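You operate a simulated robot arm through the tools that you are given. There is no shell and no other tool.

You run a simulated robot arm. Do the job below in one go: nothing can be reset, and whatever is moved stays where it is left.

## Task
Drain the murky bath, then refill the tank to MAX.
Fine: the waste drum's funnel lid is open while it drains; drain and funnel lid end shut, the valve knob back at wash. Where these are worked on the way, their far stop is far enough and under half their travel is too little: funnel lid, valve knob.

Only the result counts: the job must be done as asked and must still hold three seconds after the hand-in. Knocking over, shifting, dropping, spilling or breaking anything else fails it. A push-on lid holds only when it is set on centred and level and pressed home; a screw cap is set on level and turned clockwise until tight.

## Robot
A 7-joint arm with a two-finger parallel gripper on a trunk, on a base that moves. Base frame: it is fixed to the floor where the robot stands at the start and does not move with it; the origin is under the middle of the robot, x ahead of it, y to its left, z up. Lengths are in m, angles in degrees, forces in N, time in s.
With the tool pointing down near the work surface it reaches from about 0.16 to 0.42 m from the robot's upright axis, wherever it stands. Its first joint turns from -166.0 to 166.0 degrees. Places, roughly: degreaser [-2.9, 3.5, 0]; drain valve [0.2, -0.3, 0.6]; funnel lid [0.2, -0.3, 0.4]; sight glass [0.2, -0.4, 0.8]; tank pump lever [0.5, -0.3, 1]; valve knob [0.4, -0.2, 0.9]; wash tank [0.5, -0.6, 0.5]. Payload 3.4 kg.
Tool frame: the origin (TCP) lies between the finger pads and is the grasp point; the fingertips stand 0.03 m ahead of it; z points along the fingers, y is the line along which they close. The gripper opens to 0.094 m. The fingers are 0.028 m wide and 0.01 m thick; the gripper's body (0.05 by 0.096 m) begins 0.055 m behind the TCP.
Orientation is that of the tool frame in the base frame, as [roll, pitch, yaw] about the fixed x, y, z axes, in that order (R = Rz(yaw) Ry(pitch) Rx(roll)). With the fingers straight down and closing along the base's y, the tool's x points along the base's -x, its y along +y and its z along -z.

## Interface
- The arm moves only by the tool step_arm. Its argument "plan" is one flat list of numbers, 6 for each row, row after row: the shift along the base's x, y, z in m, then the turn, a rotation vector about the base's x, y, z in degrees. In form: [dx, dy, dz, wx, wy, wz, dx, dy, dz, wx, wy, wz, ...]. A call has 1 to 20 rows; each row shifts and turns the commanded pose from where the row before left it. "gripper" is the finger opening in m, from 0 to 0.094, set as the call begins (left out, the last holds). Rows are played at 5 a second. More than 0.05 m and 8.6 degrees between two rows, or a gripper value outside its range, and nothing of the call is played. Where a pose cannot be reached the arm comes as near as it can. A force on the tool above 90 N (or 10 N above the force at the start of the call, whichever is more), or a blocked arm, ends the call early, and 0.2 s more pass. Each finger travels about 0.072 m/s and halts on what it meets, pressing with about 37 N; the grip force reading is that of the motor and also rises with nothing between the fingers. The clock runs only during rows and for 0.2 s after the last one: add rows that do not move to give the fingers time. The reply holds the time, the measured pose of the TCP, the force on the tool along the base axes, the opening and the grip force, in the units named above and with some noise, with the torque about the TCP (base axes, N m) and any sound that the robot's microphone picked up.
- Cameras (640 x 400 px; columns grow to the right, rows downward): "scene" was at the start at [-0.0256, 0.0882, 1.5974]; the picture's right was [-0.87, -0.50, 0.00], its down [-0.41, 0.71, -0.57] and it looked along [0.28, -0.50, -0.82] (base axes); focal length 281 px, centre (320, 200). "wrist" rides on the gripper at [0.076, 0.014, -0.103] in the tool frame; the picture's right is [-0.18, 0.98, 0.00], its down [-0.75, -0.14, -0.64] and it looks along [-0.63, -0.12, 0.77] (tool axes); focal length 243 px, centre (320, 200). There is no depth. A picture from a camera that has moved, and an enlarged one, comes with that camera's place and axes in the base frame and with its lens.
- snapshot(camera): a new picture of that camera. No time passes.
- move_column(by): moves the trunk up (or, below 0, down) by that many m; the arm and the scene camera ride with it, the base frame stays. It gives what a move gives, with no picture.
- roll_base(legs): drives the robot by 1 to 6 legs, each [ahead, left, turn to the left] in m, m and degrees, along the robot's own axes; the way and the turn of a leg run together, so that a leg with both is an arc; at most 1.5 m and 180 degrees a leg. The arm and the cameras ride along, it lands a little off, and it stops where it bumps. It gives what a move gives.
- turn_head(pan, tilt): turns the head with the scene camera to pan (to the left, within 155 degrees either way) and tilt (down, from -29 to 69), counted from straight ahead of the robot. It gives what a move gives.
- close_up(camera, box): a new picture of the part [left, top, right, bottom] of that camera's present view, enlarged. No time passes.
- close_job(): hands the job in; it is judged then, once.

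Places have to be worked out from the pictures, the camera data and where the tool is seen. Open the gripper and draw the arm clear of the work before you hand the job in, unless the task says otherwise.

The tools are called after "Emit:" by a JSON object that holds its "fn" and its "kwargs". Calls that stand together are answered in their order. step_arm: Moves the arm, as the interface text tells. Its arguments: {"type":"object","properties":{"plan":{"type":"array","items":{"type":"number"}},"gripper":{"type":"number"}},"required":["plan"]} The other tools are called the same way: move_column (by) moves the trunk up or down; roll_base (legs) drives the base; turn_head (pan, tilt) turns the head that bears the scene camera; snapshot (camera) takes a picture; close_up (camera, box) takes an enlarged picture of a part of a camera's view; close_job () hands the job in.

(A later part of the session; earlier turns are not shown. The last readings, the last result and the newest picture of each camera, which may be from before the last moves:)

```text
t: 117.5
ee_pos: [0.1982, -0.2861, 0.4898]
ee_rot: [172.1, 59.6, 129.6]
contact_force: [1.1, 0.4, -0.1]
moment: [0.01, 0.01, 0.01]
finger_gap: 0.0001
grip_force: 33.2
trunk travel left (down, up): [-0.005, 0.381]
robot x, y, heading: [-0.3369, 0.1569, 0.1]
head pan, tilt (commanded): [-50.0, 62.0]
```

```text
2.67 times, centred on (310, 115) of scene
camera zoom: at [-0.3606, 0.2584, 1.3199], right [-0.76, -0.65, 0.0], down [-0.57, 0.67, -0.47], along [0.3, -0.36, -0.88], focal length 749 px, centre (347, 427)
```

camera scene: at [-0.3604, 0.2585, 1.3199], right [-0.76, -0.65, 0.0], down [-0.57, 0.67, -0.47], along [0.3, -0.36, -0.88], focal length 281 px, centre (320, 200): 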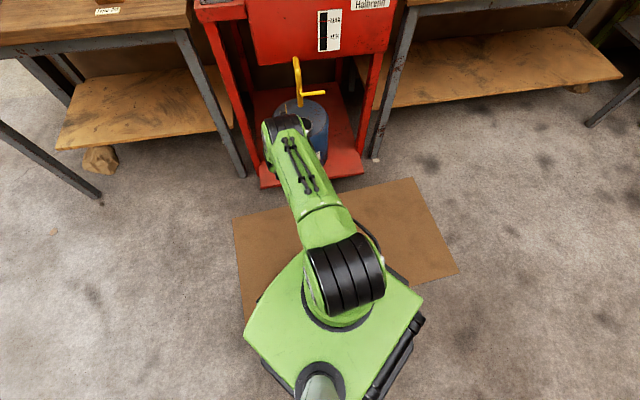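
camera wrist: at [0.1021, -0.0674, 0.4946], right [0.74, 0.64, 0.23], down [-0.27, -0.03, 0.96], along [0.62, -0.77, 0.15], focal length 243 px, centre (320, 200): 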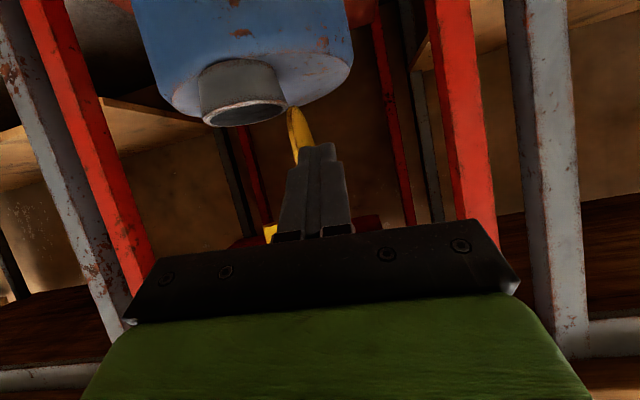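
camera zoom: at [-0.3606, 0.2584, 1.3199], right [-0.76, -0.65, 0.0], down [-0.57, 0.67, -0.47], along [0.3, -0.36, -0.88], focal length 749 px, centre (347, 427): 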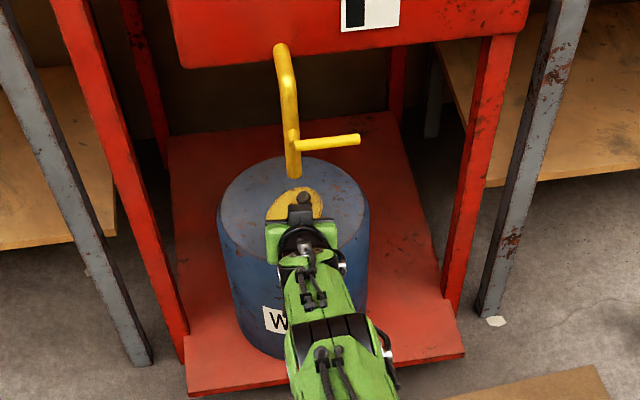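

The lid follows nicely and is about 30° open. I bring it down to shut and press lightly.

Emit:
{"fn": "step_arm", "kwargs": {"plan": [-0.0077, -0.0091, -0.0145, 0, 0, 0, -0.0048, -0.0057, -0.0162, 0, 0, 0, 0, 0, -0.003, 0, 0, 0]}}

Emit:
{"fn": "close_up", "kwargs": {"camera": "wrist", "box": [160, 0, 460, 240]}}

```text
t: 118.2
ee_pos: [0.1825, -0.2868, 0.4713]
ee_rot: [172.0, 59.4, 129.5]
contact_force: [-0.1, 0.2, 0.4]
moment: [-0.01, 0.02, 0.03]
finger_gap: 0.0
grip_force: 32.7
out of reach, approached as far as the arm can: row 1, 2
trunk travel left (down, up): [-0.005, 0.381]
robot x, y, heading: [-0.344, 0.159, 0.4]
head pan, tilt (commanded): [-50.0, 62.0]
```

```text
1.67 times, centred on (310, 120) of wrist
camera zoom: at [0.1008, -0.1867, 0.458], right [0.74, 0.64, 0.23], down [-0.27, -0.03, 0.96], along [0.62, -0.77, 0.15], focal length 404 px, centre (337, 333)
```

zoom: 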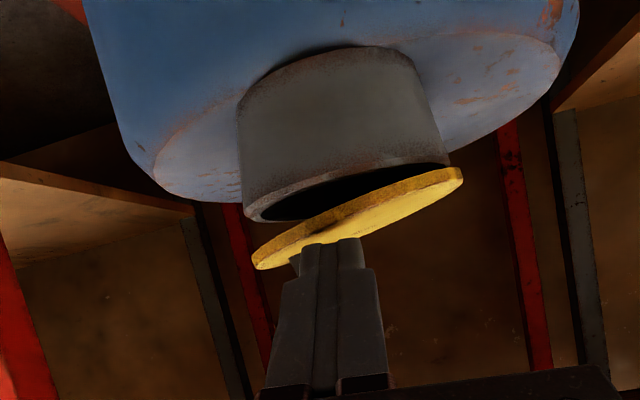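

The arm is at its reach limit with the lid still about 15° open. I retract the hand a little and drive the base 0.07 m closer.

Emit:
{"fn": "step_arm", "kwargs": {"plan": [-0.023, 0.0193, 0.01, 0, 0, 0, -0.023, 0.0193, 0.005, 0, 0, 0, -0.0153, 0.0129, 0, 0, 0, 0]}}

Emit:
{"fn": "roll_base", "kwargs": {"legs": [[0.0536, -0.045, 0]]}}

Emit:
{"fn": "snapshot", "kwargs": {"camera": "wrist"}}

Emit:
{"fn": "snapshot", "kwargs": {"camera": "scene"}}

```text
t: 119.0
ee_pos: [0.1196, -0.2331, 0.4873]
ee_rot: [172.0, 59.6, 129.5]
contact_force: [-0.4, 0.8, -0.3]
moment: [0.02, 0.0, 0.03]
finger_gap: 0.0
grip_force: 32.8
trunk travel left (down, up): [-0.005, 0.381]
robot x, y, heading: [-0.3435, 0.1565, 0.1]
head pan, tilt (commanded): [-50.0, 62.0]
```

```text
t: 120.1
ee_pos: [0.1749, -0.2794, 0.4863]
ee_rot: [172.2, 59.5, 129.5]
contact_force: [0.1, 0.2, -0.8]
moment: [0.0, -0.05, -0.01]
finger_gap: 0.0
grip_force: 32.6
trunk travel left (down, up): [-0.005, 0.381]
robot x, y, heading: [-0.2878, 0.1137, -0.0]
head pan, tilt (commanded): [-50.0, 62.0]
```

```text
taken
camera wrist: at [0.0937, -0.1799, 0.4728], right [0.74, 0.64, 0.23], down [-0.27, -0.03, 0.96], along [0.62, -0.77, 0.15], focal length 243 px, centre (320, 200)
```

wrist: 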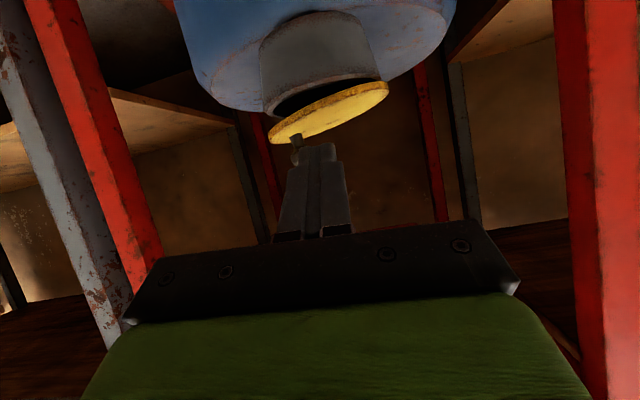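

```text
taken
camera scene: at [-0.3061, 0.2132, 1.32], right [-0.76, -0.65, 0.0], down [-0.57, 0.67, -0.47], along [0.3, -0.36, -0.88], focal length 281 px, centre (320, 200)
```

scene: 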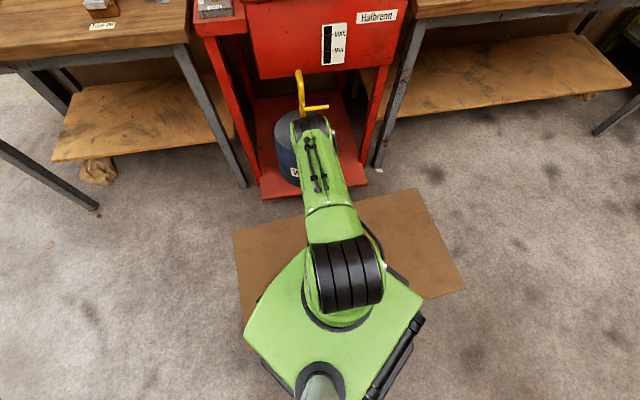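

Base is closer and the lid still slightly ajar. I advance over the lid's middle and press down.

Emit:
{"fn": "step_arm", "kwargs": {"plan": [0.0164, -0.0177, 0, 0, 0, 0, 0, 0, -0.015, 0, 0, 0, 0, 0, -0.012, 0, 0, 0, 0, 0, -0.005, 0, 0, 0]}}

Emit:
{"fn": "close_up", "kwargs": {"camera": "wrist", "box": [160, 0, 460, 240]}}

```text
t: 121.1
ee_pos: [0.1923, -0.2972, 0.4612]
ee_rot: [172.0, 60.2, 129.3]
contact_force: [-4.4, 3.5, 27.8]
moment: [-0.29, -0.22, 0.09]
finger_gap: 0.0
grip_force: 33.0
trunk travel left (down, up): [-0.005, 0.381]
robot x, y, heading: [-0.2879, 0.1162, 0.3]
head pan, tilt (commanded): [-50.0, 62.0]
```

```text
1.67 times, centred on (310, 120) of wrist
camera zoom: at [0.1116, -0.199, 0.4451], right [0.73, 0.64, 0.23], down [-0.28, -0.02, 0.96], along [0.62, -0.77, 0.16], focal length 404 px, centre (337, 333)
```

zoom: 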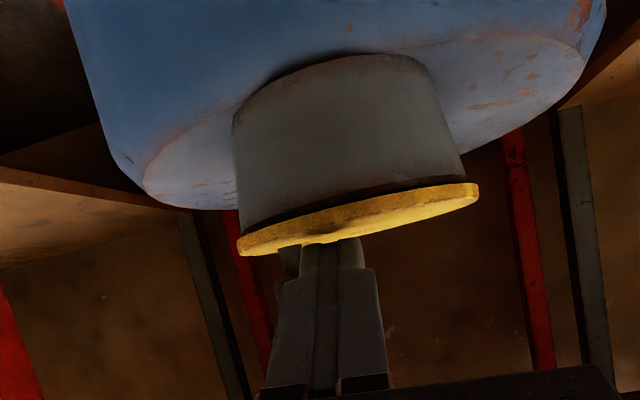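

The lid is shut flush and I pressed it with 28 N. Now I lift the hand off and retract, back the base away, then shift left toward the valve knob and pump.

Emit:
{"fn": "step_arm", "kwargs": {"plan": [-0.005, 0.004, 0.02, 0, 0, 0, -0.023, 0.0193, 0.015, 0, 0, 0, -0.0306, 0.0257, 0.005, 0, 0, 0]}}

Emit:
{"fn": "roll_base", "kwargs": {"legs": [[-0.13, 0.11, 0], [0.131, 0.156, 0]]}}

Emit:
{"fn": "move_column", "kwargs": {"by": 0.33}}

Emit:
{"fn": "turn_head", "kwargs": {"pan": -45, "tilt": 50}}

Emit:
{"fn": "snapshot", "kwargs": {"camera": "scene"}}

Emit:
{"fn": "snapshot", "kwargs": {"camera": "wrist"}}

```text
t: 121.9
ee_pos: [0.1318, -0.248, 0.493]
ee_rot: [172.2, 59.5, 129.5]
contact_force: [0.0, 0.6, 0.4]
moment: [0.01, 0.02, -0.02]
finger_gap: 0.0001
grip_force: 32.8
trunk travel left (down, up): [-0.005, 0.381]
robot x, y, heading: [-0.2846, 0.1131, 0.4]
head pan, tilt (commanded): [-50.0, 62.0]
```

```text
t: 124.5
ee_pos: [0.133, 0.0166, 0.494]
ee_rot: [172.2, 59.5, 129.4]
contact_force: [0.5, 0.6, 0.2]
moment: [0.04, 0.01, -0.02]
finger_gap: 0.0
grip_force: 32.8
trunk travel left (down, up): [-0.005, 0.381]
robot x, y, heading: [-0.2875, 0.3758, 0.4]
head pan, tilt (commanded): [-50.0, 62.0]
```

```text
t: 127.8
ee_pos: [0.1324, 0.0167, 0.8234]
ee_rot: [172.1, 59.4, 129.5]
contact_force: [0.0, -0.6, -0.5]
moment: [-0.01, 0.01, 0.03]
finger_gap: 0.0
grip_force: 33.1
trunk travel left (down, up): [-0.335, 0.051]
robot x, y, heading: [-0.2842, 0.3784, 0.2]
head pan, tilt (commanded): [-50.0, 62.0]
```

```text
t: 128.5
ee_pos: [0.1332, 0.0167, 0.8229]
ee_rot: [172.0, 59.5, 129.7]
contact_force: [0.1, 0.4, 0.2]
moment: [0.02, 0.01, 0.0]
finger_gap: 0.0001
grip_force: 33.8
trunk travel left (down, up): [-0.335, 0.051]
robot x, y, heading: [-0.2853, 0.3758, 0.4]
head pan, tilt (commanded): [-45.0, 50.0]
```

```text
taken
camera scene: at [-0.2927, 0.4732, 1.6646], right [-0.7, -0.71, 0.0], down [-0.54, 0.54, -0.64], along [0.46, -0.45, -0.77], focal length 281 px, centre (320, 200)
```

scene: 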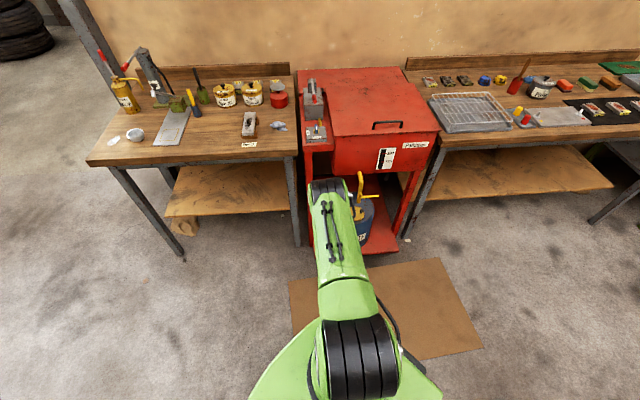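

```text
taken
camera wrist: at [0.0523, 0.1162, 0.8104], right [0.74, 0.64, 0.23], down [-0.27, -0.03, 0.96], along [0.62, -0.77, 0.15], focal length 243 px, centre (320, 200)
```

wrist: 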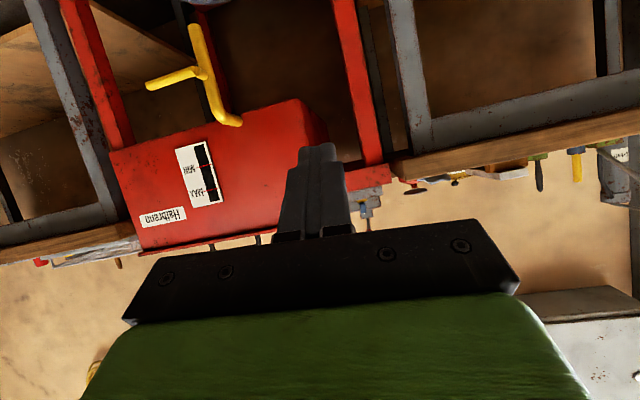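

The whole setup is in view and the sight glass is empty with the lid and drain shut. I enlarge the knob and pump region from here.

Emit:
{"fn": "close_up", "kwargs": {"camera": "scene", "box": [290, 65, 350, 155]}}

Emit:
{"fn": "close_up", "kwargs": {"camera": "scene", "box": [340, 140, 420, 240]}}

```text
4.44 times, centred on (320, 110) of scene
camera zoom: at [-0.2927, 0.4732, 1.6646], right [-0.7, -0.71, 0.0], down [-0.54, 0.54, -0.64], along [0.46, -0.45, -0.77], focal length 1249 px, centre (320, 600)
```

zoom: 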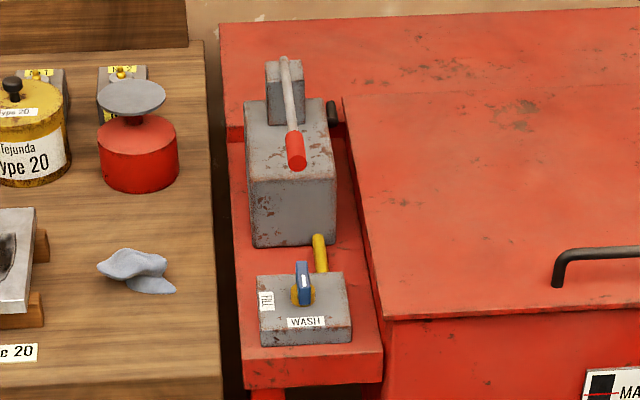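

```text
4.00 times, centred on (380, 190) of scene
camera zoom: at [-0.2927, 0.4732, 1.6646], right [-0.7, -0.71, 0.0], down [-0.54, 0.54, -0.64], along [0.46, -0.45, -0.77], focal length 1124 px, centre (80, 240)
```

zoom: 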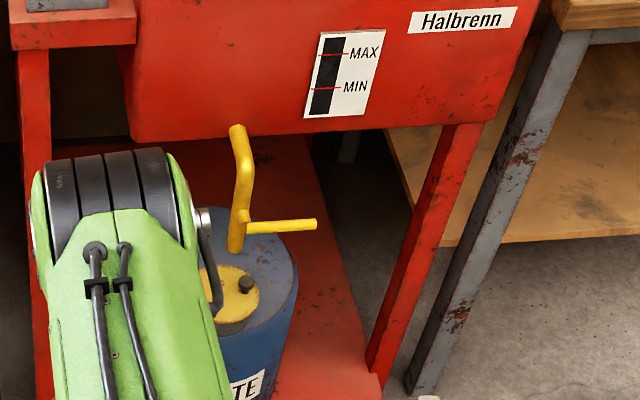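

Lid and drain are confirmed shut. To inspect the knob from above I raise the hand and tilt it back to vertical, drawing it in.

Emit:
{"fn": "step_arm", "kwargs": {"plan": [-0.01455, 0.01222, 0.035, 4.8, 5.72, 0, -0.01455, 0.01222, 0.035, 4.8, 5.72, 0, -0.01455, 0.01222, 0.035, 4.8, 5.72, 0, -0.01455, 0.01222, 0.035, 4.8, 5.72, 0, -0.01455, 0.01222, 0.035, 4.8, 5.72, 0, -0.01455, 0.01222, 0.035, 4.8, 5.72, 0, -0.01455, 0.01222, 0.035, 4.8, 5.72, 0, -0.01455, 0.01222, 0.035, 4.8, 5.72, 0]}}

Emit:
{"fn": "snapshot", "kwargs": {"camera": "scene"}}

```text
t: 130.3
ee_pos: [0.0164, 0.1149, 1.1035]
ee_rot: [-178.8, 0.1, 134.7]
contact_force: [0.5, -0.7, -1.0]
moment: [-0.04, 0.0, -0.02]
finger_gap: 0.0
grip_force: 32.6
trunk travel left (down, up): [-0.335, 0.051]
robot x, y, heading: [-0.2823, 0.3814, 0.3]
head pan, tilt (commanded): [-45.0, 50.0]
```

```text
taken
camera scene: at [-0.2933, 0.4738, 1.6647], right [-0.7, -0.71, 0.0], down [-0.54, 0.54, -0.64], along [0.46, -0.45, -0.77], focal length 281 px, centre (320, 200)
```

scene: 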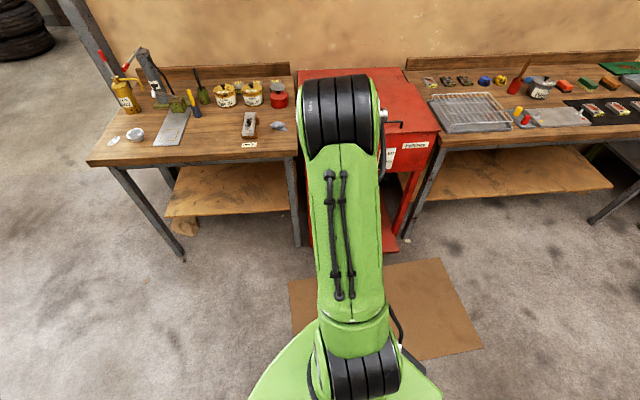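

The hand is vertical with the elbow up. I turn it 15° and drive 0.3 m forward so that the wrist camera looks down on the knob (hand stays 0.15 m above everything there).

Emit:
{"fn": "step_arm", "kwargs": {"plan": [0, 0, 0.01, 0, 0, 7.5, 0, 0, 0.01, 0, 0, 7.5]}}

Emit:
{"fn": "roll_base", "kwargs": {"legs": [[0.23, -0.193, 0]]}}

Emit:
{"fn": "snapshot", "kwargs": {"camera": "wrist"}}

Emit:
{"fn": "snapshot", "kwargs": {"camera": "scene"}}

```text
t: 130.9
ee_pos: [0.0158, 0.1149, 1.1238]
ee_rot: [-178.7, 0.2, 149.8]
contact_force: [0.2, 0.3, -0.5]
moment: [0.03, 0.02, -0.02]
finger_gap: 0.0002
grip_force: 33.1
trunk travel left (down, up): [-0.335, 0.051]
robot x, y, heading: [-0.2837, 0.3754, 0.2]
head pan, tilt (commanded): [-45.0, 50.0]
```

```text
t: 133.0
ee_pos: [0.2489, -0.0751, 1.1224]
ee_rot: [-178.8, 0.3, 149.8]
contact_force: [-0.3, 0.5, 0.8]
moment: [0.02, 0.02, 0.0]
finger_gap: 0.0
grip_force: 32.8
trunk travel left (down, up): [-0.335, 0.051]
robot x, y, heading: [-0.0512, 0.1876, 0.4]
head pan, tilt (commanded): [-45.0, 50.0]
```

```text
taken
camera wrist: at [0.1907, -0.0225, 1.2253], right [0.65, 0.76, -0.02], down [0.59, -0.49, 0.65], along [0.48, -0.43, -0.76], focal length 243 px, centre (320, 200)
```

wrist: 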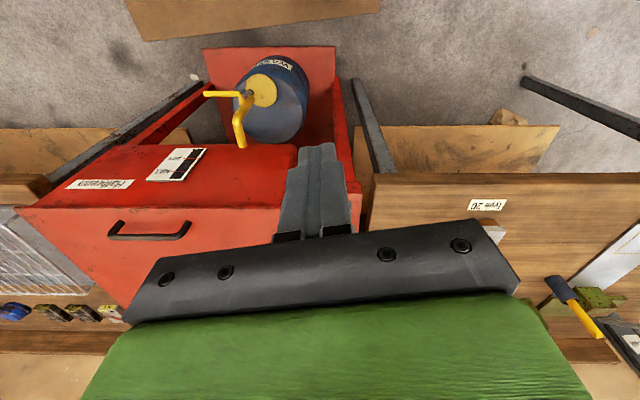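

```text
taken
camera scene: at [-0.0611, 0.2823, 1.6647], right [-0.7, -0.71, 0.0], down [-0.55, 0.54, -0.64], along [0.46, -0.45, -0.77], focal length 281 px, centre (320, 200)
```

scene: 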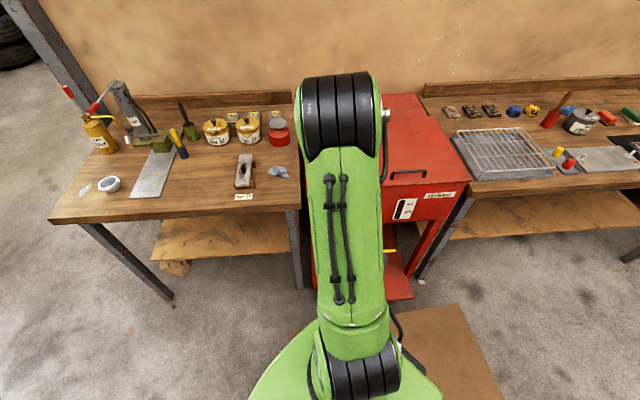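

The knob is hidden just behind the gripper bar. I open the fingers and move another 0.1 m forward.

Emit:
{"fn": "step_arm", "kwargs": {"plan": [0, 0, 0.015, 0, 0, 0, 0, 0, 0.015, 0, 0, 0, 0, 0, 0, 0, 0, 0], "gripper": 0.094}}

Emit:
{"fn": "roll_base", "kwargs": {"legs": [[0.0766, -0.0643, 0]]}}

Emit:
{"fn": "snapshot", "kwargs": {"camera": "wrist"}}

```text
t: 133.8
ee_pos: [0.248, -0.0751, 1.1535]
ee_rot: [-178.8, 0.2, 149.8]
contact_force: [-0.1, -0.3, 0.6]
moment: [0.04, -0.01, -0.02]
finger_gap: 0.094
grip_force: 0.2
trunk travel left (down, up): [-0.335, 0.051]
robot x, y, heading: [-0.0526, 0.1871, 0.6]
head pan, tilt (commanded): [-45.0, 50.0]
```

```text
t: 134.9
ee_pos: [0.3254, -0.1377, 1.1534]
ee_rot: [-178.7, 0.1, 149.8]
contact_force: [-0.3, -0.5, -0.3]
moment: [0.0, 0.01, 0.02]
finger_gap: 0.0938
grip_force: 0.1
trunk travel left (down, up): [-0.335, 0.051]
robot x, y, heading: [0.0225, 0.1227, 0.1]
head pan, tilt (commanded): [-45.0, 50.0]
```

```text
taken
camera wrist: at [0.2681, -0.0861, 1.2555], right [0.65, 0.76, -0.02], down [0.59, -0.49, 0.65], along [0.48, -0.43, -0.76], focal length 243 px, centre (320, 200)
```

wrist: 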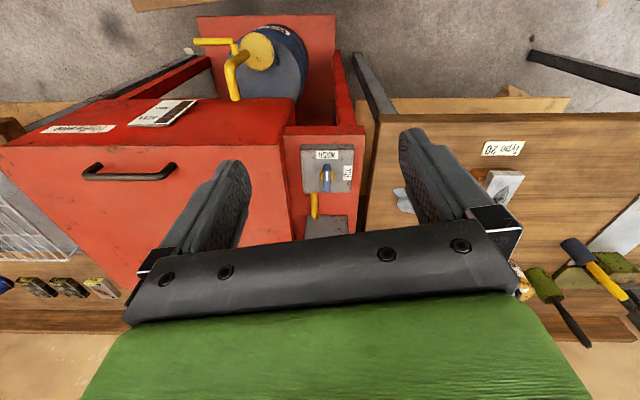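

Now the knob is visible between the fingers. I enlarge it.

Emit:
{"fn": "close_up", "kwargs": {"camera": "wrist", "box": [280, 130, 380, 240]}}

Emit:
{"fn": "close_up", "kwargs": {"camera": "wrist", "box": [300, 140, 360, 200]}}

```text
3.64 times, centred on (330, 185) of wrist
camera zoom: at [0.2681, -0.0861, 1.2555], right [0.65, 0.76, -0.02], down [0.59, -0.49, 0.65], along [0.48, -0.43, -0.76], focal length 882 px, centre (284, 254)
```

zoom: 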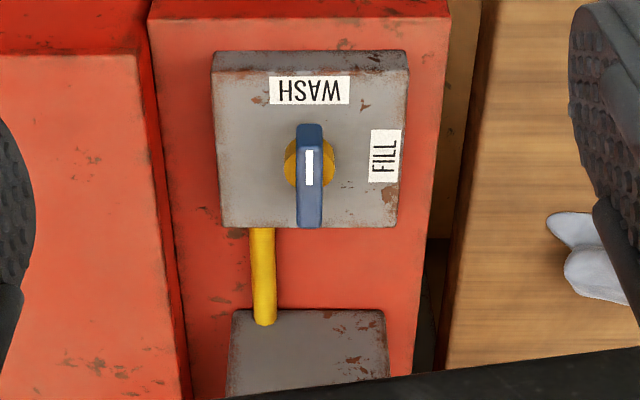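

```text
6.67 times, centred on (330, 170) of wrist
camera zoom: at [0.2681, -0.0861, 1.2555], right [0.65, 0.76, -0.02], down [0.59, -0.49, 0.65], along [0.48, -0.43, -0.76], focal length 1618 px, centre (253, 400)
```

zoom: 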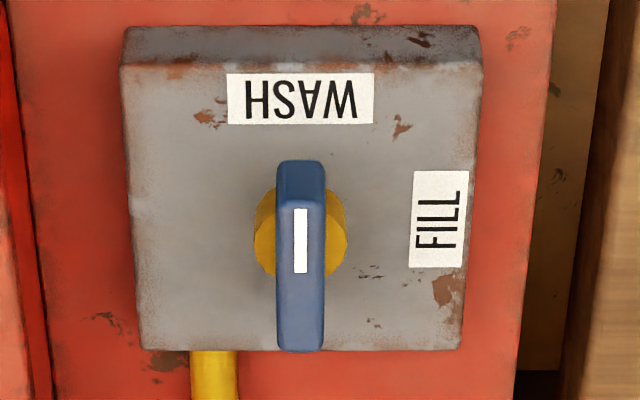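

The knob is a blue bar (0.045 m long, 0.012 m wide, top at z ≈ 0.932) on an axis at n ≈ 0.4955, s ≈ -0.110, box top z ≈ 0.907; pointing at WASH now. I close the fingers to a peg, tilt 30° forward and come in above the right side of the bar's front half.

Emit:
{"fn": "step_arm", "kwargs": {"plan": [0.023, -0.0193, -0.03, -4.82, -5.745, -2.4, 0.023, -0.0193, -0.03, -4.82, -5.745, -2.4, 0.023, -0.0193, -0.03, -4.82, -5.745, -2.4, 0.0146, -0.0278, -0.03, -4.82, -5.745, -2.4], "gripper": 0.0}}

Emit:
{"fn": "snapshot", "kwargs": {"camera": "wrist"}}

Emit:
{"fn": "snapshot", "kwargs": {"camera": "scene"}}

```text
t: 135.9
ee_pos: [0.4079, -0.2265, 1.032]
ee_rot: [-176.0, 30.2, 140.6]
contact_force: [0.3, 0.3, -0.8]
moment: [0.0, -0.02, 0.0]
finger_gap: 0.0004
grip_force: 32.7
trunk travel left (down, up): [-0.335, 0.051]
robot x, y, heading: [0.0223, 0.1221, 0.4]
head pan, tilt (commanded): [-45.0, 50.0]
```

```text
taken
camera wrist: at [0.3331, -0.1352, 1.0819], right [0.77, 0.64, 0.03], down [0.19, -0.28, 0.94], along [0.61, -0.72, -0.34], focal length 243 px, centre (320, 200)
```

wrist: 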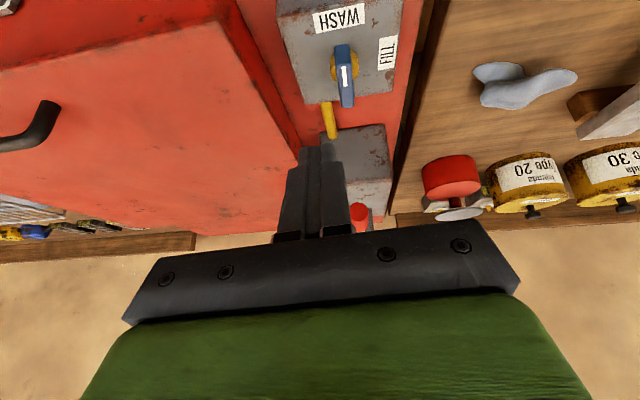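

```text
taken
camera scene: at [0.0165, 0.2175, 1.6648], right [-0.7, -0.71, 0.0], down [-0.55, 0.54, -0.64], along [0.46, -0.45, -0.77], focal length 281 px, centre (320, 200)
```

scene: 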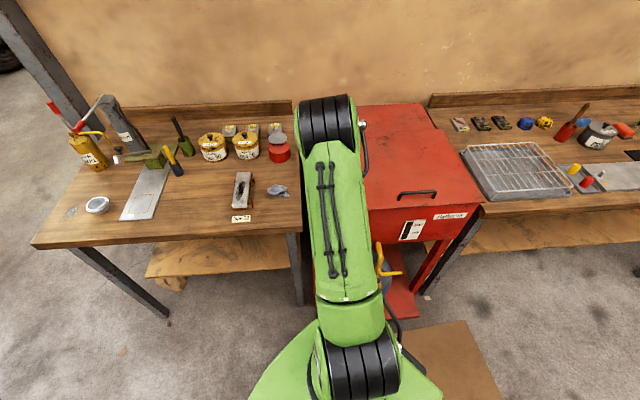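

The peg is above the knob's right side. I lower it beside the bar.

Emit:
{"fn": "step_arm", "kwargs": {"plan": [0.0016, -0.0079, -0.04, 0, 0, 0, 0, 0, -0.025, 0, 0, 0, 0, 0, -0.015, 0, 0, 0]}}

Emit:
{"fn": "close_up", "kwargs": {"camera": "wrist", "box": [230, 20, 430, 220]}}

```text
t: 136.7
ee_pos: [0.4101, -0.2337, 0.9547]
ee_rot: [-176.1, 30.1, 140.7]
contact_force: [0.4, 0.3, 0.8]
moment: [-0.02, -0.03, 0.01]
finger_gap: 0.0
grip_force: 33.4
trunk travel left (down, up): [-0.335, 0.051]
robot x, y, heading: [0.0231, 0.122, 0.2]
head pan, tilt (commanded): [-45.0, 50.0]
```

```text
2.00 times, centred on (330, 120) of wrist
camera zoom: at [0.3345, -0.1423, 1.0029], right [0.77, 0.64, 0.03], down [0.19, -0.28, 0.94], along [0.61, -0.72, -0.34], focal length 485 px, centre (300, 360)
```

zoom: 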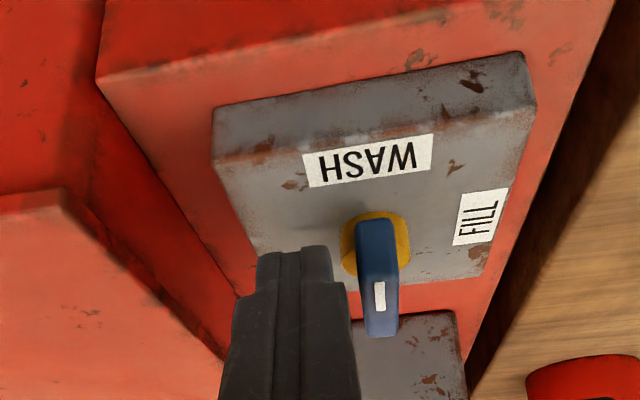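

The peg stands right of the bar's front half. I push it left and follow the turn clockwise toward FILL, checking partway.

Emit:
{"fn": "step_arm", "kwargs": {"plan": [0.0058, 0.0077, -0.006, 0, 0, 0, -0.0018, 0.0048, 0, 0, 0, 0, 0.0006, 0.0076, 0, 0, 0, 0]}}

Emit:
{"fn": "close_up", "kwargs": {"camera": "wrist", "box": [230, 20, 430, 220]}}

```text
t: 137.5
ee_pos: [0.4142, -0.211, 0.948]
ee_rot: [-176.0, 30.0, 140.6]
contact_force: [-1.3, 0.2, 1.0]
moment: [-0.02, 0.0, -0.04]
finger_gap: 0.0001
grip_force: 32.4
trunk travel left (down, up): [-0.335, 0.051]
robot x, y, heading: [0.0236, 0.1235, 0.3]
head pan, tilt (commanded): [-45.0, 50.0]
```

```text
2.00 times, centred on (330, 120) of wrist
camera zoom: at [0.3382, -0.1209, 0.9974], right [0.77, 0.64, 0.03], down [0.19, -0.28, 0.94], along [0.61, -0.72, -0.34], focal length 485 px, centre (300, 360)
```

zoom: 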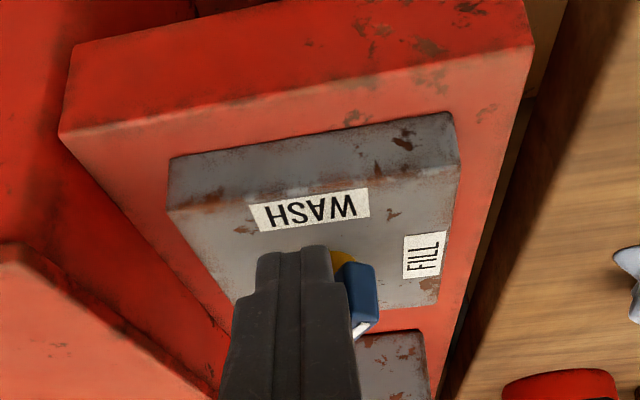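

The knob turns with very little force. I continue to the FILL position and against its stop.

Emit:
{"fn": "step_arm", "kwargs": {"plan": [0.0054, 0.008, 0, 0, 0, 0, 0.0101, 0.0052, 0, 0, 0, 0, 0.0059, 0.0007, 0, 0, 0, 0, 0.0033, -0.0009, 0, 0, 0, 0]}}

Emit:
{"fn": "close_up", "kwargs": {"camera": "wrist", "box": [230, 20, 430, 220]}}

```text
t: 138.5
ee_pos: [0.4397, -0.1991, 0.947]
ee_rot: [-176.0, 30.0, 140.7]
contact_force: [-0.6, -0.9, 0.5]
moment: [-0.02, 0.04, 0.02]
finger_gap: 0.0
grip_force: 33.1
trunk travel left (down, up): [-0.335, 0.051]
robot x, y, heading: [0.0227, 0.1244, -0.1]
head pan, tilt (commanded): [-45.0, 50.0]
```

```text
2.00 times, centred on (330, 120) of wrist
camera zoom: at [0.3635, -0.1081, 0.9972], right [0.77, 0.64, 0.03], down [0.19, -0.28, 0.94], along [0.61, -0.72, -0.34], focal length 485 px, centre (300, 360)
```

zoom: 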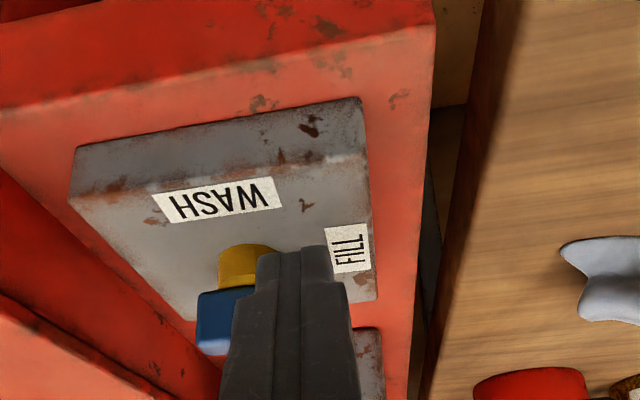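

The bar is nearly crosswise with no resistance yet; I push a few millimetres further toward the stop.

Emit:
{"fn": "step_arm", "kwargs": {"plan": [0.0023, -0.0019, 0, 0, 0, 0, 0.0023, -0.0019, 0, 0, 0, 0]}}

Emit:
{"fn": "close_up", "kwargs": {"camera": "wrist", "box": [230, 20, 430, 220]}}

```text
t: 139.1
ee_pos: [0.4405, -0.2001, 0.9476]
ee_rot: [-176.2, 29.8, 140.7]
contact_force: [-15.1, 14.8, 2.4]
moment: [0.22, 0.26, 0.02]
finger_gap: 0.0001
grip_force: 33.2
trunk travel left (down, up): [-0.335, 0.051]
robot x, y, heading: [0.0254, 0.1217, 0.1]
head pan, tilt (commanded): [-45.0, 50.0]
```

```text
2.00 times, centred on (330, 120) of wrist
camera zoom: at [0.3643, -0.1087, 0.9976], right [0.77, 0.64, 0.03], down [0.2, -0.28, 0.94], along [0.61, -0.72, -0.34], focal length 485 px, centre (300, 360)
```

zoom: 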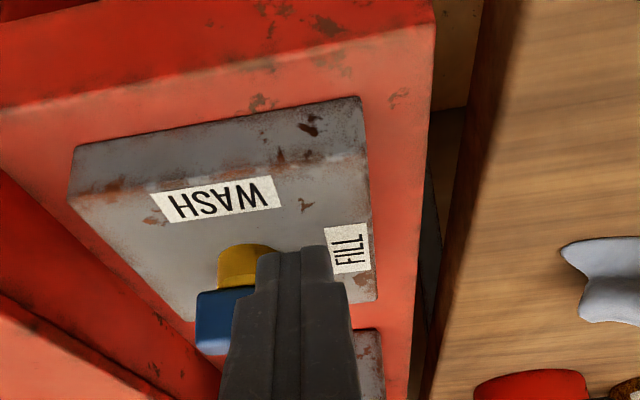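

The stop is felt (21 N): the knob is at FILL. I back the peg off, lift it, and look at the knob and the pump lever.

Emit:
{"fn": "step_arm", "kwargs": {"plan": [-0.006, 0.005, 0.004, 0, 0, 0, -0.0115, 0.0096, 0.045, 0, 0, 0, -0.0115, 0.0096, 0.045, 0, 0, 0, -0.0115, 0.0096, 0.045, 0, 0, 0], "gripper": 0.0}}

Emit:
{"fn": "step_arm", "kwargs": {"plan": [0, 0, 0, 0, 0, 0, 0, 0, 0, 0, 0, 0, 0, 0, 0, 0, 0, 0, 0, 0, 0, 0, 0, 0], "gripper": 0.094}}

Emit:
{"fn": "snapshot", "kwargs": {"camera": "wrist"}}

```text
t: 140.1
ee_pos: [0.4016, -0.1671, 1.0884]
ee_rot: [-176.0, 30.1, 140.7]
contact_force: [-1.1, -0.1, -0.2]
moment: [0.01, 0.02, -0.01]
finger_gap: 0.0
grip_force: 33.3
trunk travel left (down, up): [-0.335, 0.051]
robot x, y, heading: [0.0198, 0.1256, 0.2]
head pan, tilt (commanded): [-45.0, 50.0]
```

```text
t: 141.1
ee_pos: [0.4026, -0.1684, 1.0866]
ee_rot: [-175.9, 30.0, 140.6]
contact_force: [0.5, 0.4, -0.3]
moment: [-0.02, 0.02, 0.01]
finger_gap: 0.094
grip_force: 0.0
trunk travel left (down, up): [-0.335, 0.051]
robot x, y, heading: [0.0225, 0.1237, 0.6]
head pan, tilt (commanded): [-45.0, 50.0]
```

```text
taken
camera wrist: at [0.3269, -0.0775, 1.136], right [0.77, 0.64, 0.03], down [0.19, -0.28, 0.94], along [0.61, -0.72, -0.34], focal length 243 px, centre (320, 200)
```

wrist: 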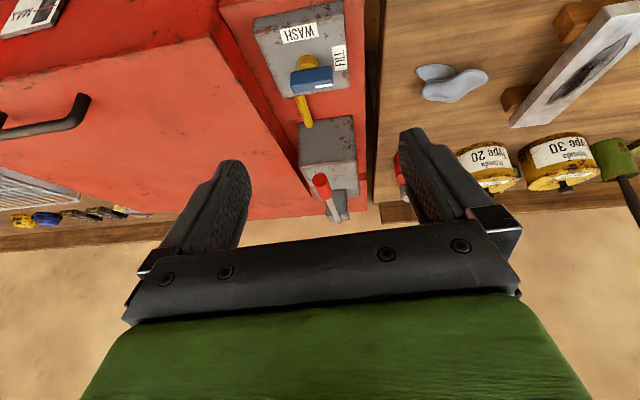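

The pump lever with its red grip is visible between the fingers, and the knob's white mark points to FILL. I enlarge both.

Emit:
{"fn": "close_up", "kwargs": {"camera": "wrist", "box": [250, 10, 400, 130]}}

Emit:
{"fn": "close_up", "kwargs": {"camera": "wrist", "box": [270, 90, 410, 240]}}

Emit:
{"fn": "snapshot", "kwargs": {"camera": "scene"}}

```text
3.33 times, centred on (325, 70) of wrist
camera zoom: at [0.3269, -0.0775, 1.136], right [0.77, 0.64, 0.03], down [0.19, -0.28, 0.94], along [0.61, -0.72, -0.34], focal length 809 px, centre (303, 633)
```

zoom: 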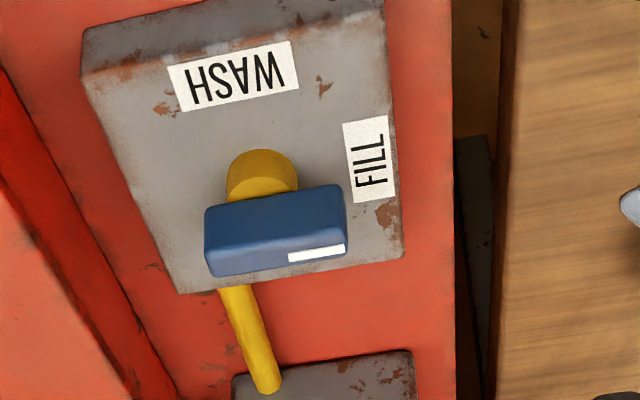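

```text
2.67 times, centred on (340, 165) of wrist
camera zoom: at [0.3269, -0.0775, 1.136], right [0.77, 0.64, 0.03], down [0.19, -0.28, 0.94], along [0.61, -0.72, -0.34], focal length 647 px, centre (267, 293)
```

zoom: 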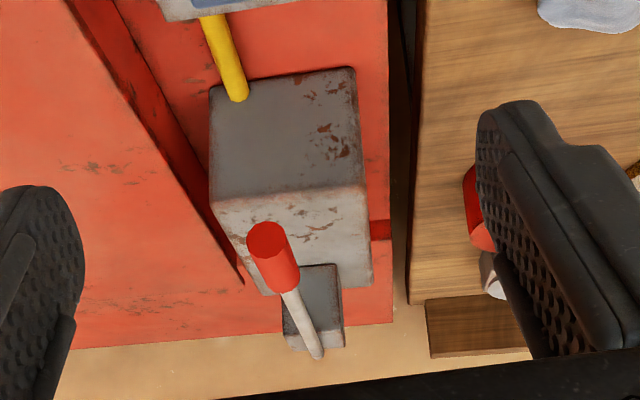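

```text
taken
camera scene: at [0.0152, 0.2194, 1.6647], right [-0.7, -0.71, 0.0], down [-0.54, 0.54, -0.64], along [0.46, -0.45, -0.77], focal length 281 px, centre (320, 200)
```

scene: 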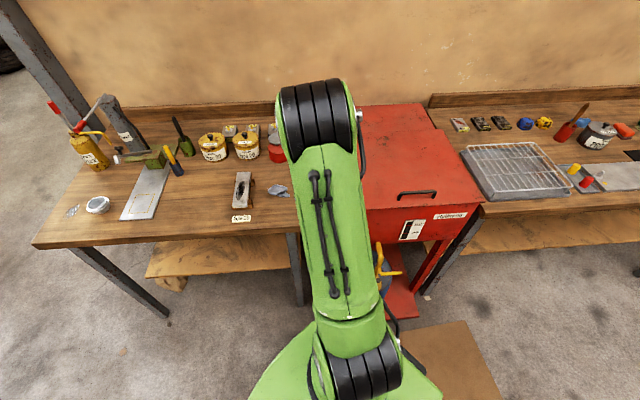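

The knob points to FILL. The pump lever lies level at z ≈ 1.02 with its red grip at n ≈ 0.55–0.60, s ≈ -0.108 and the pivot at n ≈ 0.744. I bring the hand, tilted 45° and opened to 0.05, in front of the grip.

Emit:
{"fn": "step_arm", "kwargs": {"plan": [0.0236, -0.0294, -0.0053, -3.42, -6.945, 0, 0.0236, -0.0294, -0.0053, -3.42, -6.945, 0, 0.0236, -0.0294, -0.0053, 0, 0, 0], "gripper": 0.05}}

Emit:
{"fn": "snapshot", "kwargs": {"camera": "wrist"}}

Emit:
{"fn": "close_up", "kwargs": {"camera": "wrist", "box": [240, 90, 400, 230]}}

```text
t: 141.9
ee_pos: [0.4754, -0.2585, 1.0707]
ee_rot: [179.0, 45.1, 137.7]
contact_force: [1.0, 0.1, 0.3]
moment: [-0.03, 0.01, 0.0]
finger_gap: 0.0499
grip_force: 0.0
trunk travel left (down, up): [-0.335, 0.051]
robot x, y, heading: [0.0236, 0.1234, 0.3]
head pan, tilt (commanded): [-45.0, 50.0]
```

```text
taken
camera wrist: at [0.3906, -0.1633, 1.089], right [0.75, 0.65, 0.14], down [-0.04, -0.17, 0.99], along [0.66, -0.74, -0.1], focal length 243 px, centre (320, 200)
```

wrist: 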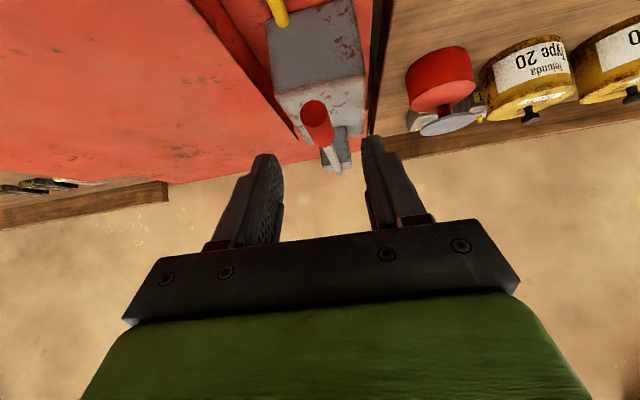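

```text
2.86 times, centred on (320, 160) of wrist
camera zoom: at [0.3906, -0.1633, 1.089], right [0.75, 0.65, 0.14], down [-0.04, -0.17, 0.99], along [0.66, -0.74, -0.1], focal length 693 px, centre (320, 314)
```

zoom: 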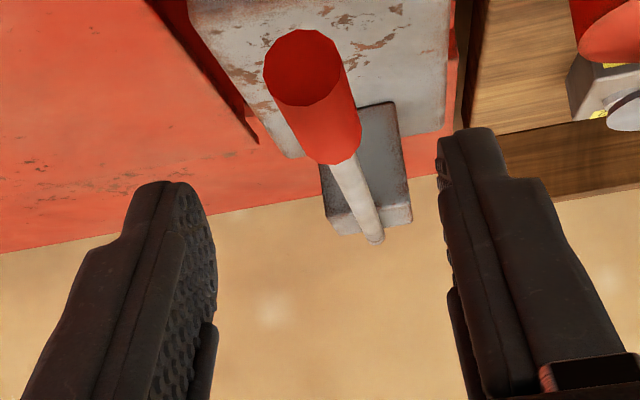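

From the apparent size I put the grip at n ≈ 0.54–0.60, z ≈ 1.024, s ≈ -0.111, straight ahead of the fingers. I slide in so that the grip's middle lies between the pads.

Emit:
{"fn": "step_arm", "kwargs": {"plan": [0.017, -0.0121, -0.02235, 0, 0, 0, 0.017, -0.0121, -0.02235, 0, 0, 0]}}

Emit:
{"fn": "close_up", "kwargs": {"camera": "wrist", "box": [240, 90, 400, 230]}}

```text
t: 142.5
ee_pos: [0.5084, -0.2815, 1.0262]
ee_rot: [178.9, 45.2, 137.7]
contact_force: [0.3, 0.0, 0.0]
moment: [-0.02, -0.03, 0.02]
finger_gap: 0.0499
grip_force: 0.0
trunk travel left (down, up): [-0.335, 0.051]
robot x, y, heading: [0.0239, 0.1222, 0.5]
head pan, tilt (commanded): [-45.0, 50.0]
```

```text
2.86 times, centred on (320, 160) of wrist
camera zoom: at [0.4241, -0.187, 1.0444], right [0.75, 0.65, 0.14], down [-0.04, -0.17, 0.99], along [0.66, -0.74, -0.1], focal length 693 px, centre (320, 314)
```

zoom: 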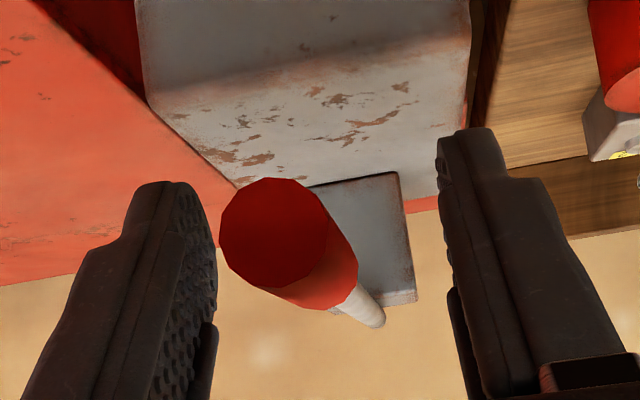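

The grip end is at n ≈ 0.548, z ≈ 1.020, s ≈ -0.109, so the pads straddle it well. I close the fingers on it.

Emit:
{"fn": "step_arm", "kwargs": {"plan": [0.0, 0.0, -0.003, 0, 0, 0, 0, 0, 0, 0, 0, 0, 0, 0, 0, 0, 0, 0, 0, 0, 0, 0, 0, 0], "gripper": 0.0}}

Emit:
{"fn": "close_up", "kwargs": {"camera": "wrist", "box": [240, 90, 400, 230]}}

```text
t: 143.5
ee_pos: [0.5047, -0.2831, 1.0228]
ee_rot: [179.1, 45.0, 137.6]
contact_force: [-8.8, -7.9, 1.0]
moment: [-0.08, 0.11, 0.2]
finger_gap: 0.0218
grip_force: 44.3
trunk travel left (down, up): [-0.335, 0.051]
robot x, y, heading: [0.0248, 0.124, 0.4]
head pan, tilt (commanded): [-45.0, 50.0]
```

```text
2.86 times, centred on (320, 160) of wrist
camera zoom: at [0.421, -0.1889, 1.0418], right [0.75, 0.64, 0.14], down [-0.04, -0.17, 0.99], along [0.66, -0.75, -0.1], focal length 693 px, centre (320, 314)
```

zoom: 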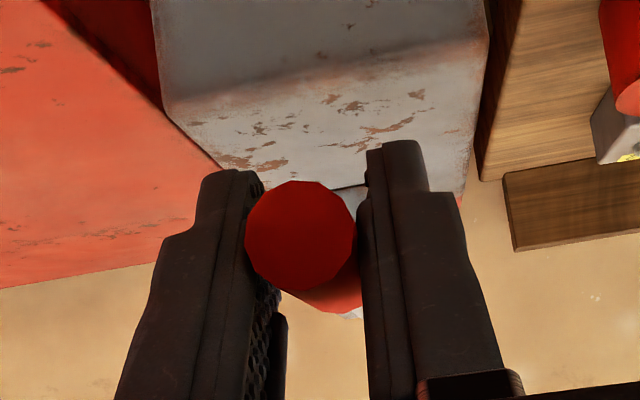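

The fingers hold only the front end of the grip (gap 0.022). I reopen a little, go 0.02 m deeper and close again.

Emit:
{"fn": "step_arm", "kwargs": {"plan": [0, 0, 0, 0, 0, 0, 0.0015, 0.0015, 0, 0, 0, 0, 0.0085, -0.007, -0.003, 0, 0, 0, 0.0085, -0.007, -0.003, 0, 0, 0], "gripper": 0.045}}

Emit:
{"fn": "close_up", "kwargs": {"camera": "wrist", "box": [240, 90, 400, 230]}}

```text
t: 144.5
ee_pos: [0.5256, -0.2948, 1.0174]
ee_rot: [179.0, 45.0, 137.7]
contact_force: [-0.1, 0.2, -0.2]
moment: [0.0, -0.01, 0.02]
finger_gap: 0.0451
grip_force: 0.1
trunk travel left (down, up): [-0.335, 0.051]
robot x, y, heading: [0.0215, 0.1221, 0.6]
head pan, tilt (commanded): [-45.0, 50.0]
```

```text
2.86 times, centred on (320, 160) of wrist
camera zoom: at [0.442, -0.1996, 1.0356], right [0.75, 0.65, 0.14], down [-0.04, -0.17, 0.99], along [0.66, -0.74, -0.1], focal length 693 px, centre (320, 314)
```

zoom: 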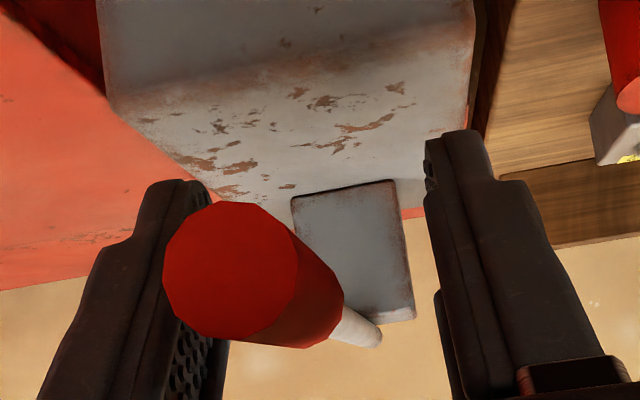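

The grip is off-centre: its axis is at s ≈ -0.102. I shift the hand 1 cm to the right and close.

Emit:
{"fn": "step_arm", "kwargs": {"plan": [-0.0062, -0.0074, -0.002, 0, 0, 0, 0, 0, 0, 0, 0, 0]}}

Emit:
{"fn": "step_arm", "kwargs": {"plan": [0, 0, 0, 0, 0, 0, 0, 0, 0, 0, 0, 0, 0, 0, 0, 0, 0, 0], "gripper": 0.0}}

Emit:
{"fn": "close_up", "kwargs": {"camera": "wrist", "box": [240, 90, 400, 230]}}

```text
t: 145.1
ee_pos: [0.5205, -0.3016, 1.0147]
ee_rot: [179.1, 45.0, 137.7]
contact_force: [0.2, 0.2, -0.3]
moment: [0.0, -0.02, 0.01]
finger_gap: 0.0449
grip_force: 0.0
trunk travel left (down, up): [-0.335, 0.051]
robot x, y, heading: [0.0217, 0.1215, 0.0]
head pan, tilt (commanded): [-45.0, 50.0]
```

```text
t: 145.9
ee_pos: [0.5229, -0.2988, 1.0156]
ee_rot: [179.0, 45.0, 137.8]
contact_force: [7.0, 7.1, -0.4]
moment: [0.02, 0.02, -0.1]
finger_gap: 0.0211
grip_force: 45.6
trunk travel left (down, up): [-0.335, 0.051]
robot x, y, heading: [0.0228, 0.1244, 0.4]
head pan, tilt (commanded): [-45.0, 50.0]
```

```text
2.86 times, centred on (320, 160) of wrist
camera zoom: at [0.438, -0.2043, 1.0339], right [0.75, 0.65, 0.14], down [-0.04, -0.17, 0.99], along [0.66, -0.74, -0.1], focal length 693 px, centre (320, 314)
```

zoom: 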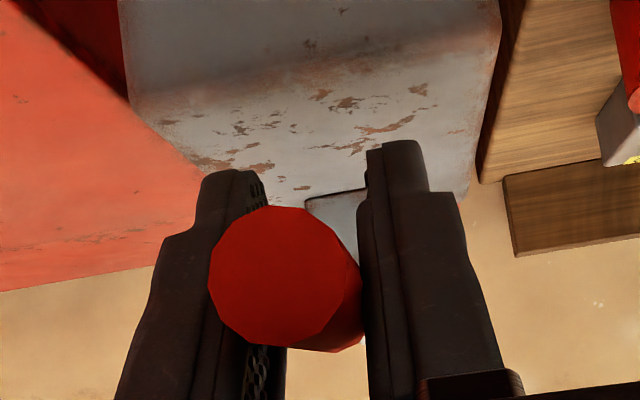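

The grip is held firmly (gap 0.021). I try lifting the lever a little and watch the force.

Emit:
{"fn": "step_arm", "kwargs": {"plan": [0.0003, -0.0002, 0.01, 0, 0, 0, 0.0007, -0.0006, 0.01, 0, 0, 0]}}

```text
t: 146.5
ee_pos: [0.5229, -0.2992, 1.018]
ee_rot: [179.2, 42.8, 137.8]
contact_force: [5.9, 11.8, -66.7]
moment: [-0.99, -0.88, -0.23]
finger_gap: 0.0214
grip_force: 44.5
trunk travel left (down, up): [-0.335, 0.051]
robot x, y, heading: [0.0241, 0.1199, 0.3]
head pan, tilt (commanded): [-45.0, 50.0]
```

Lifting meets a stop at once (67 N), so the lever is at its top. I undo that and press it down instead.

Emit:
{"fn": "step_arm", "kwargs": {"plan": [-0.001, 0.0008, -0.02, 0, 0, 0, 0.0003, -0.0002, -0.01, 0, 0, 0, 0.0007, -0.0006, -0.01, 0, 0, 0]}}

```text
t: 147.3
ee_pos: [0.5232, -0.3004, 0.999]
ee_rot: [179.0, 45.6, 137.8]
contact_force: [7.3, 14.0, 6.4]
moment: [-0.53, -0.57, -0.15]
finger_gap: 0.0214
grip_force: 44.9
trunk travel left (down, up): [-0.335, 0.051]
robot x, y, heading: [0.0228, 0.12, 0.3]
head pan, tilt (commanded): [-45.0, 50.0]
```

It goes down easily, but deeper strokes would bring my fingertips onto the pump box (front face near n 0.61, top z 0.965). I regrasp about 0.017 m nearer the grip's end.

Emit:
{"fn": "step_arm", "kwargs": {"plan": [0, 0, 0, 0, 0, 0, 0, 0, 0, 0, 0, 0, -0.013, 0.0109, 0, 0, 0, 0, 0, 0, 0, 0, 0, 0], "gripper": 0.04}}

Emit:
{"fn": "close_up", "kwargs": {"camera": "wrist", "box": [240, 90, 400, 230]}}

```text
t: 148.3
ee_pos: [0.5091, -0.2902, 0.9947]
ee_rot: [179.1, 45.0, 137.6]
contact_force: [-0.9, -0.2, 0.1]
moment: [0.01, 0.0, 0.03]
finger_gap: 0.04
grip_force: 0.0
trunk travel left (down, up): [-0.335, 0.051]
robot x, y, heading: [0.0267, 0.1234, 0.4]
head pan, tilt (commanded): [-45.0, 50.0]
```

```text
2.86 times, centred on (320, 160) of wrist
camera zoom: at [0.4237, -0.1958, 1.0136], right [0.75, 0.65, 0.14], down [-0.04, -0.17, 0.99], along [0.66, -0.74, -0.1], focal length 693 px, centre (320, 314)
```

zoom: 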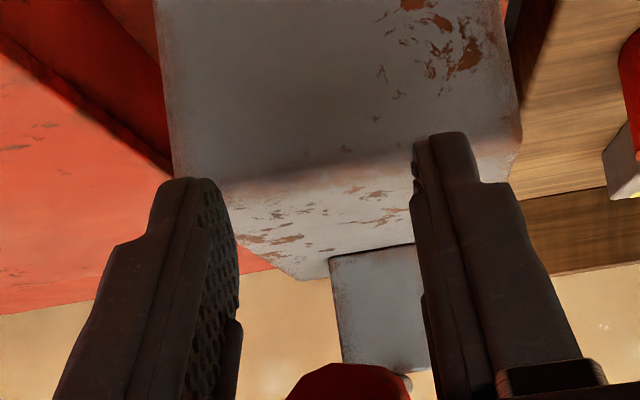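

The lever is back at its top position now that it is released – it may have a return spring. I check the sight glass and the lever.

Emit:
{"fn": "snapshot", "kwargs": {"camera": "scene"}}

Emit:
{"fn": "close_up", "kwargs": {"camera": "scene", "box": [380, 200, 470, 260]}}

```text
taken
camera scene: at [0.0157, 0.2191, 1.6647], right [-0.7, -0.71, 0.0], down [-0.54, 0.54, -0.64], along [0.46, -0.45, -0.77], focal length 281 px, centre (320, 200)
```

scene: 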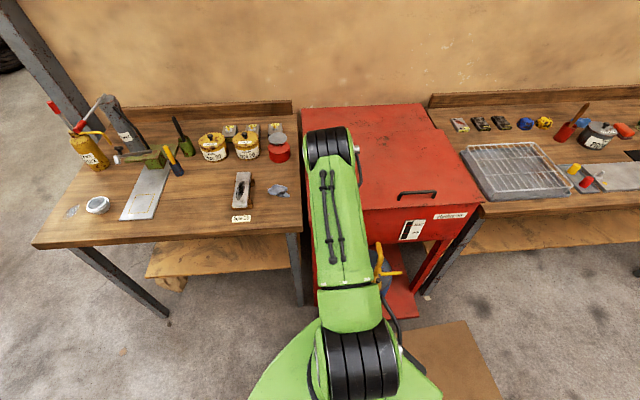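

```text
6.67 times, centred on (425, 230) of scene
camera zoom: at [0.0157, 0.2191, 1.6647], right [-0.7, -0.71, 0.0], down [-0.54, 0.54, -0.64], along [0.46, -0.45, -0.77], focal length 1873 px, centre (-380, 0)
```

zoom: 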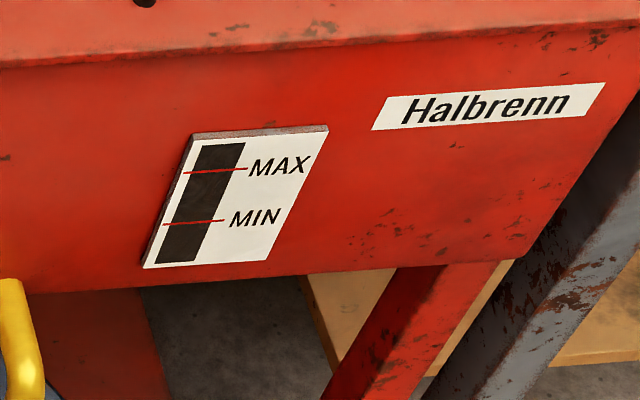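

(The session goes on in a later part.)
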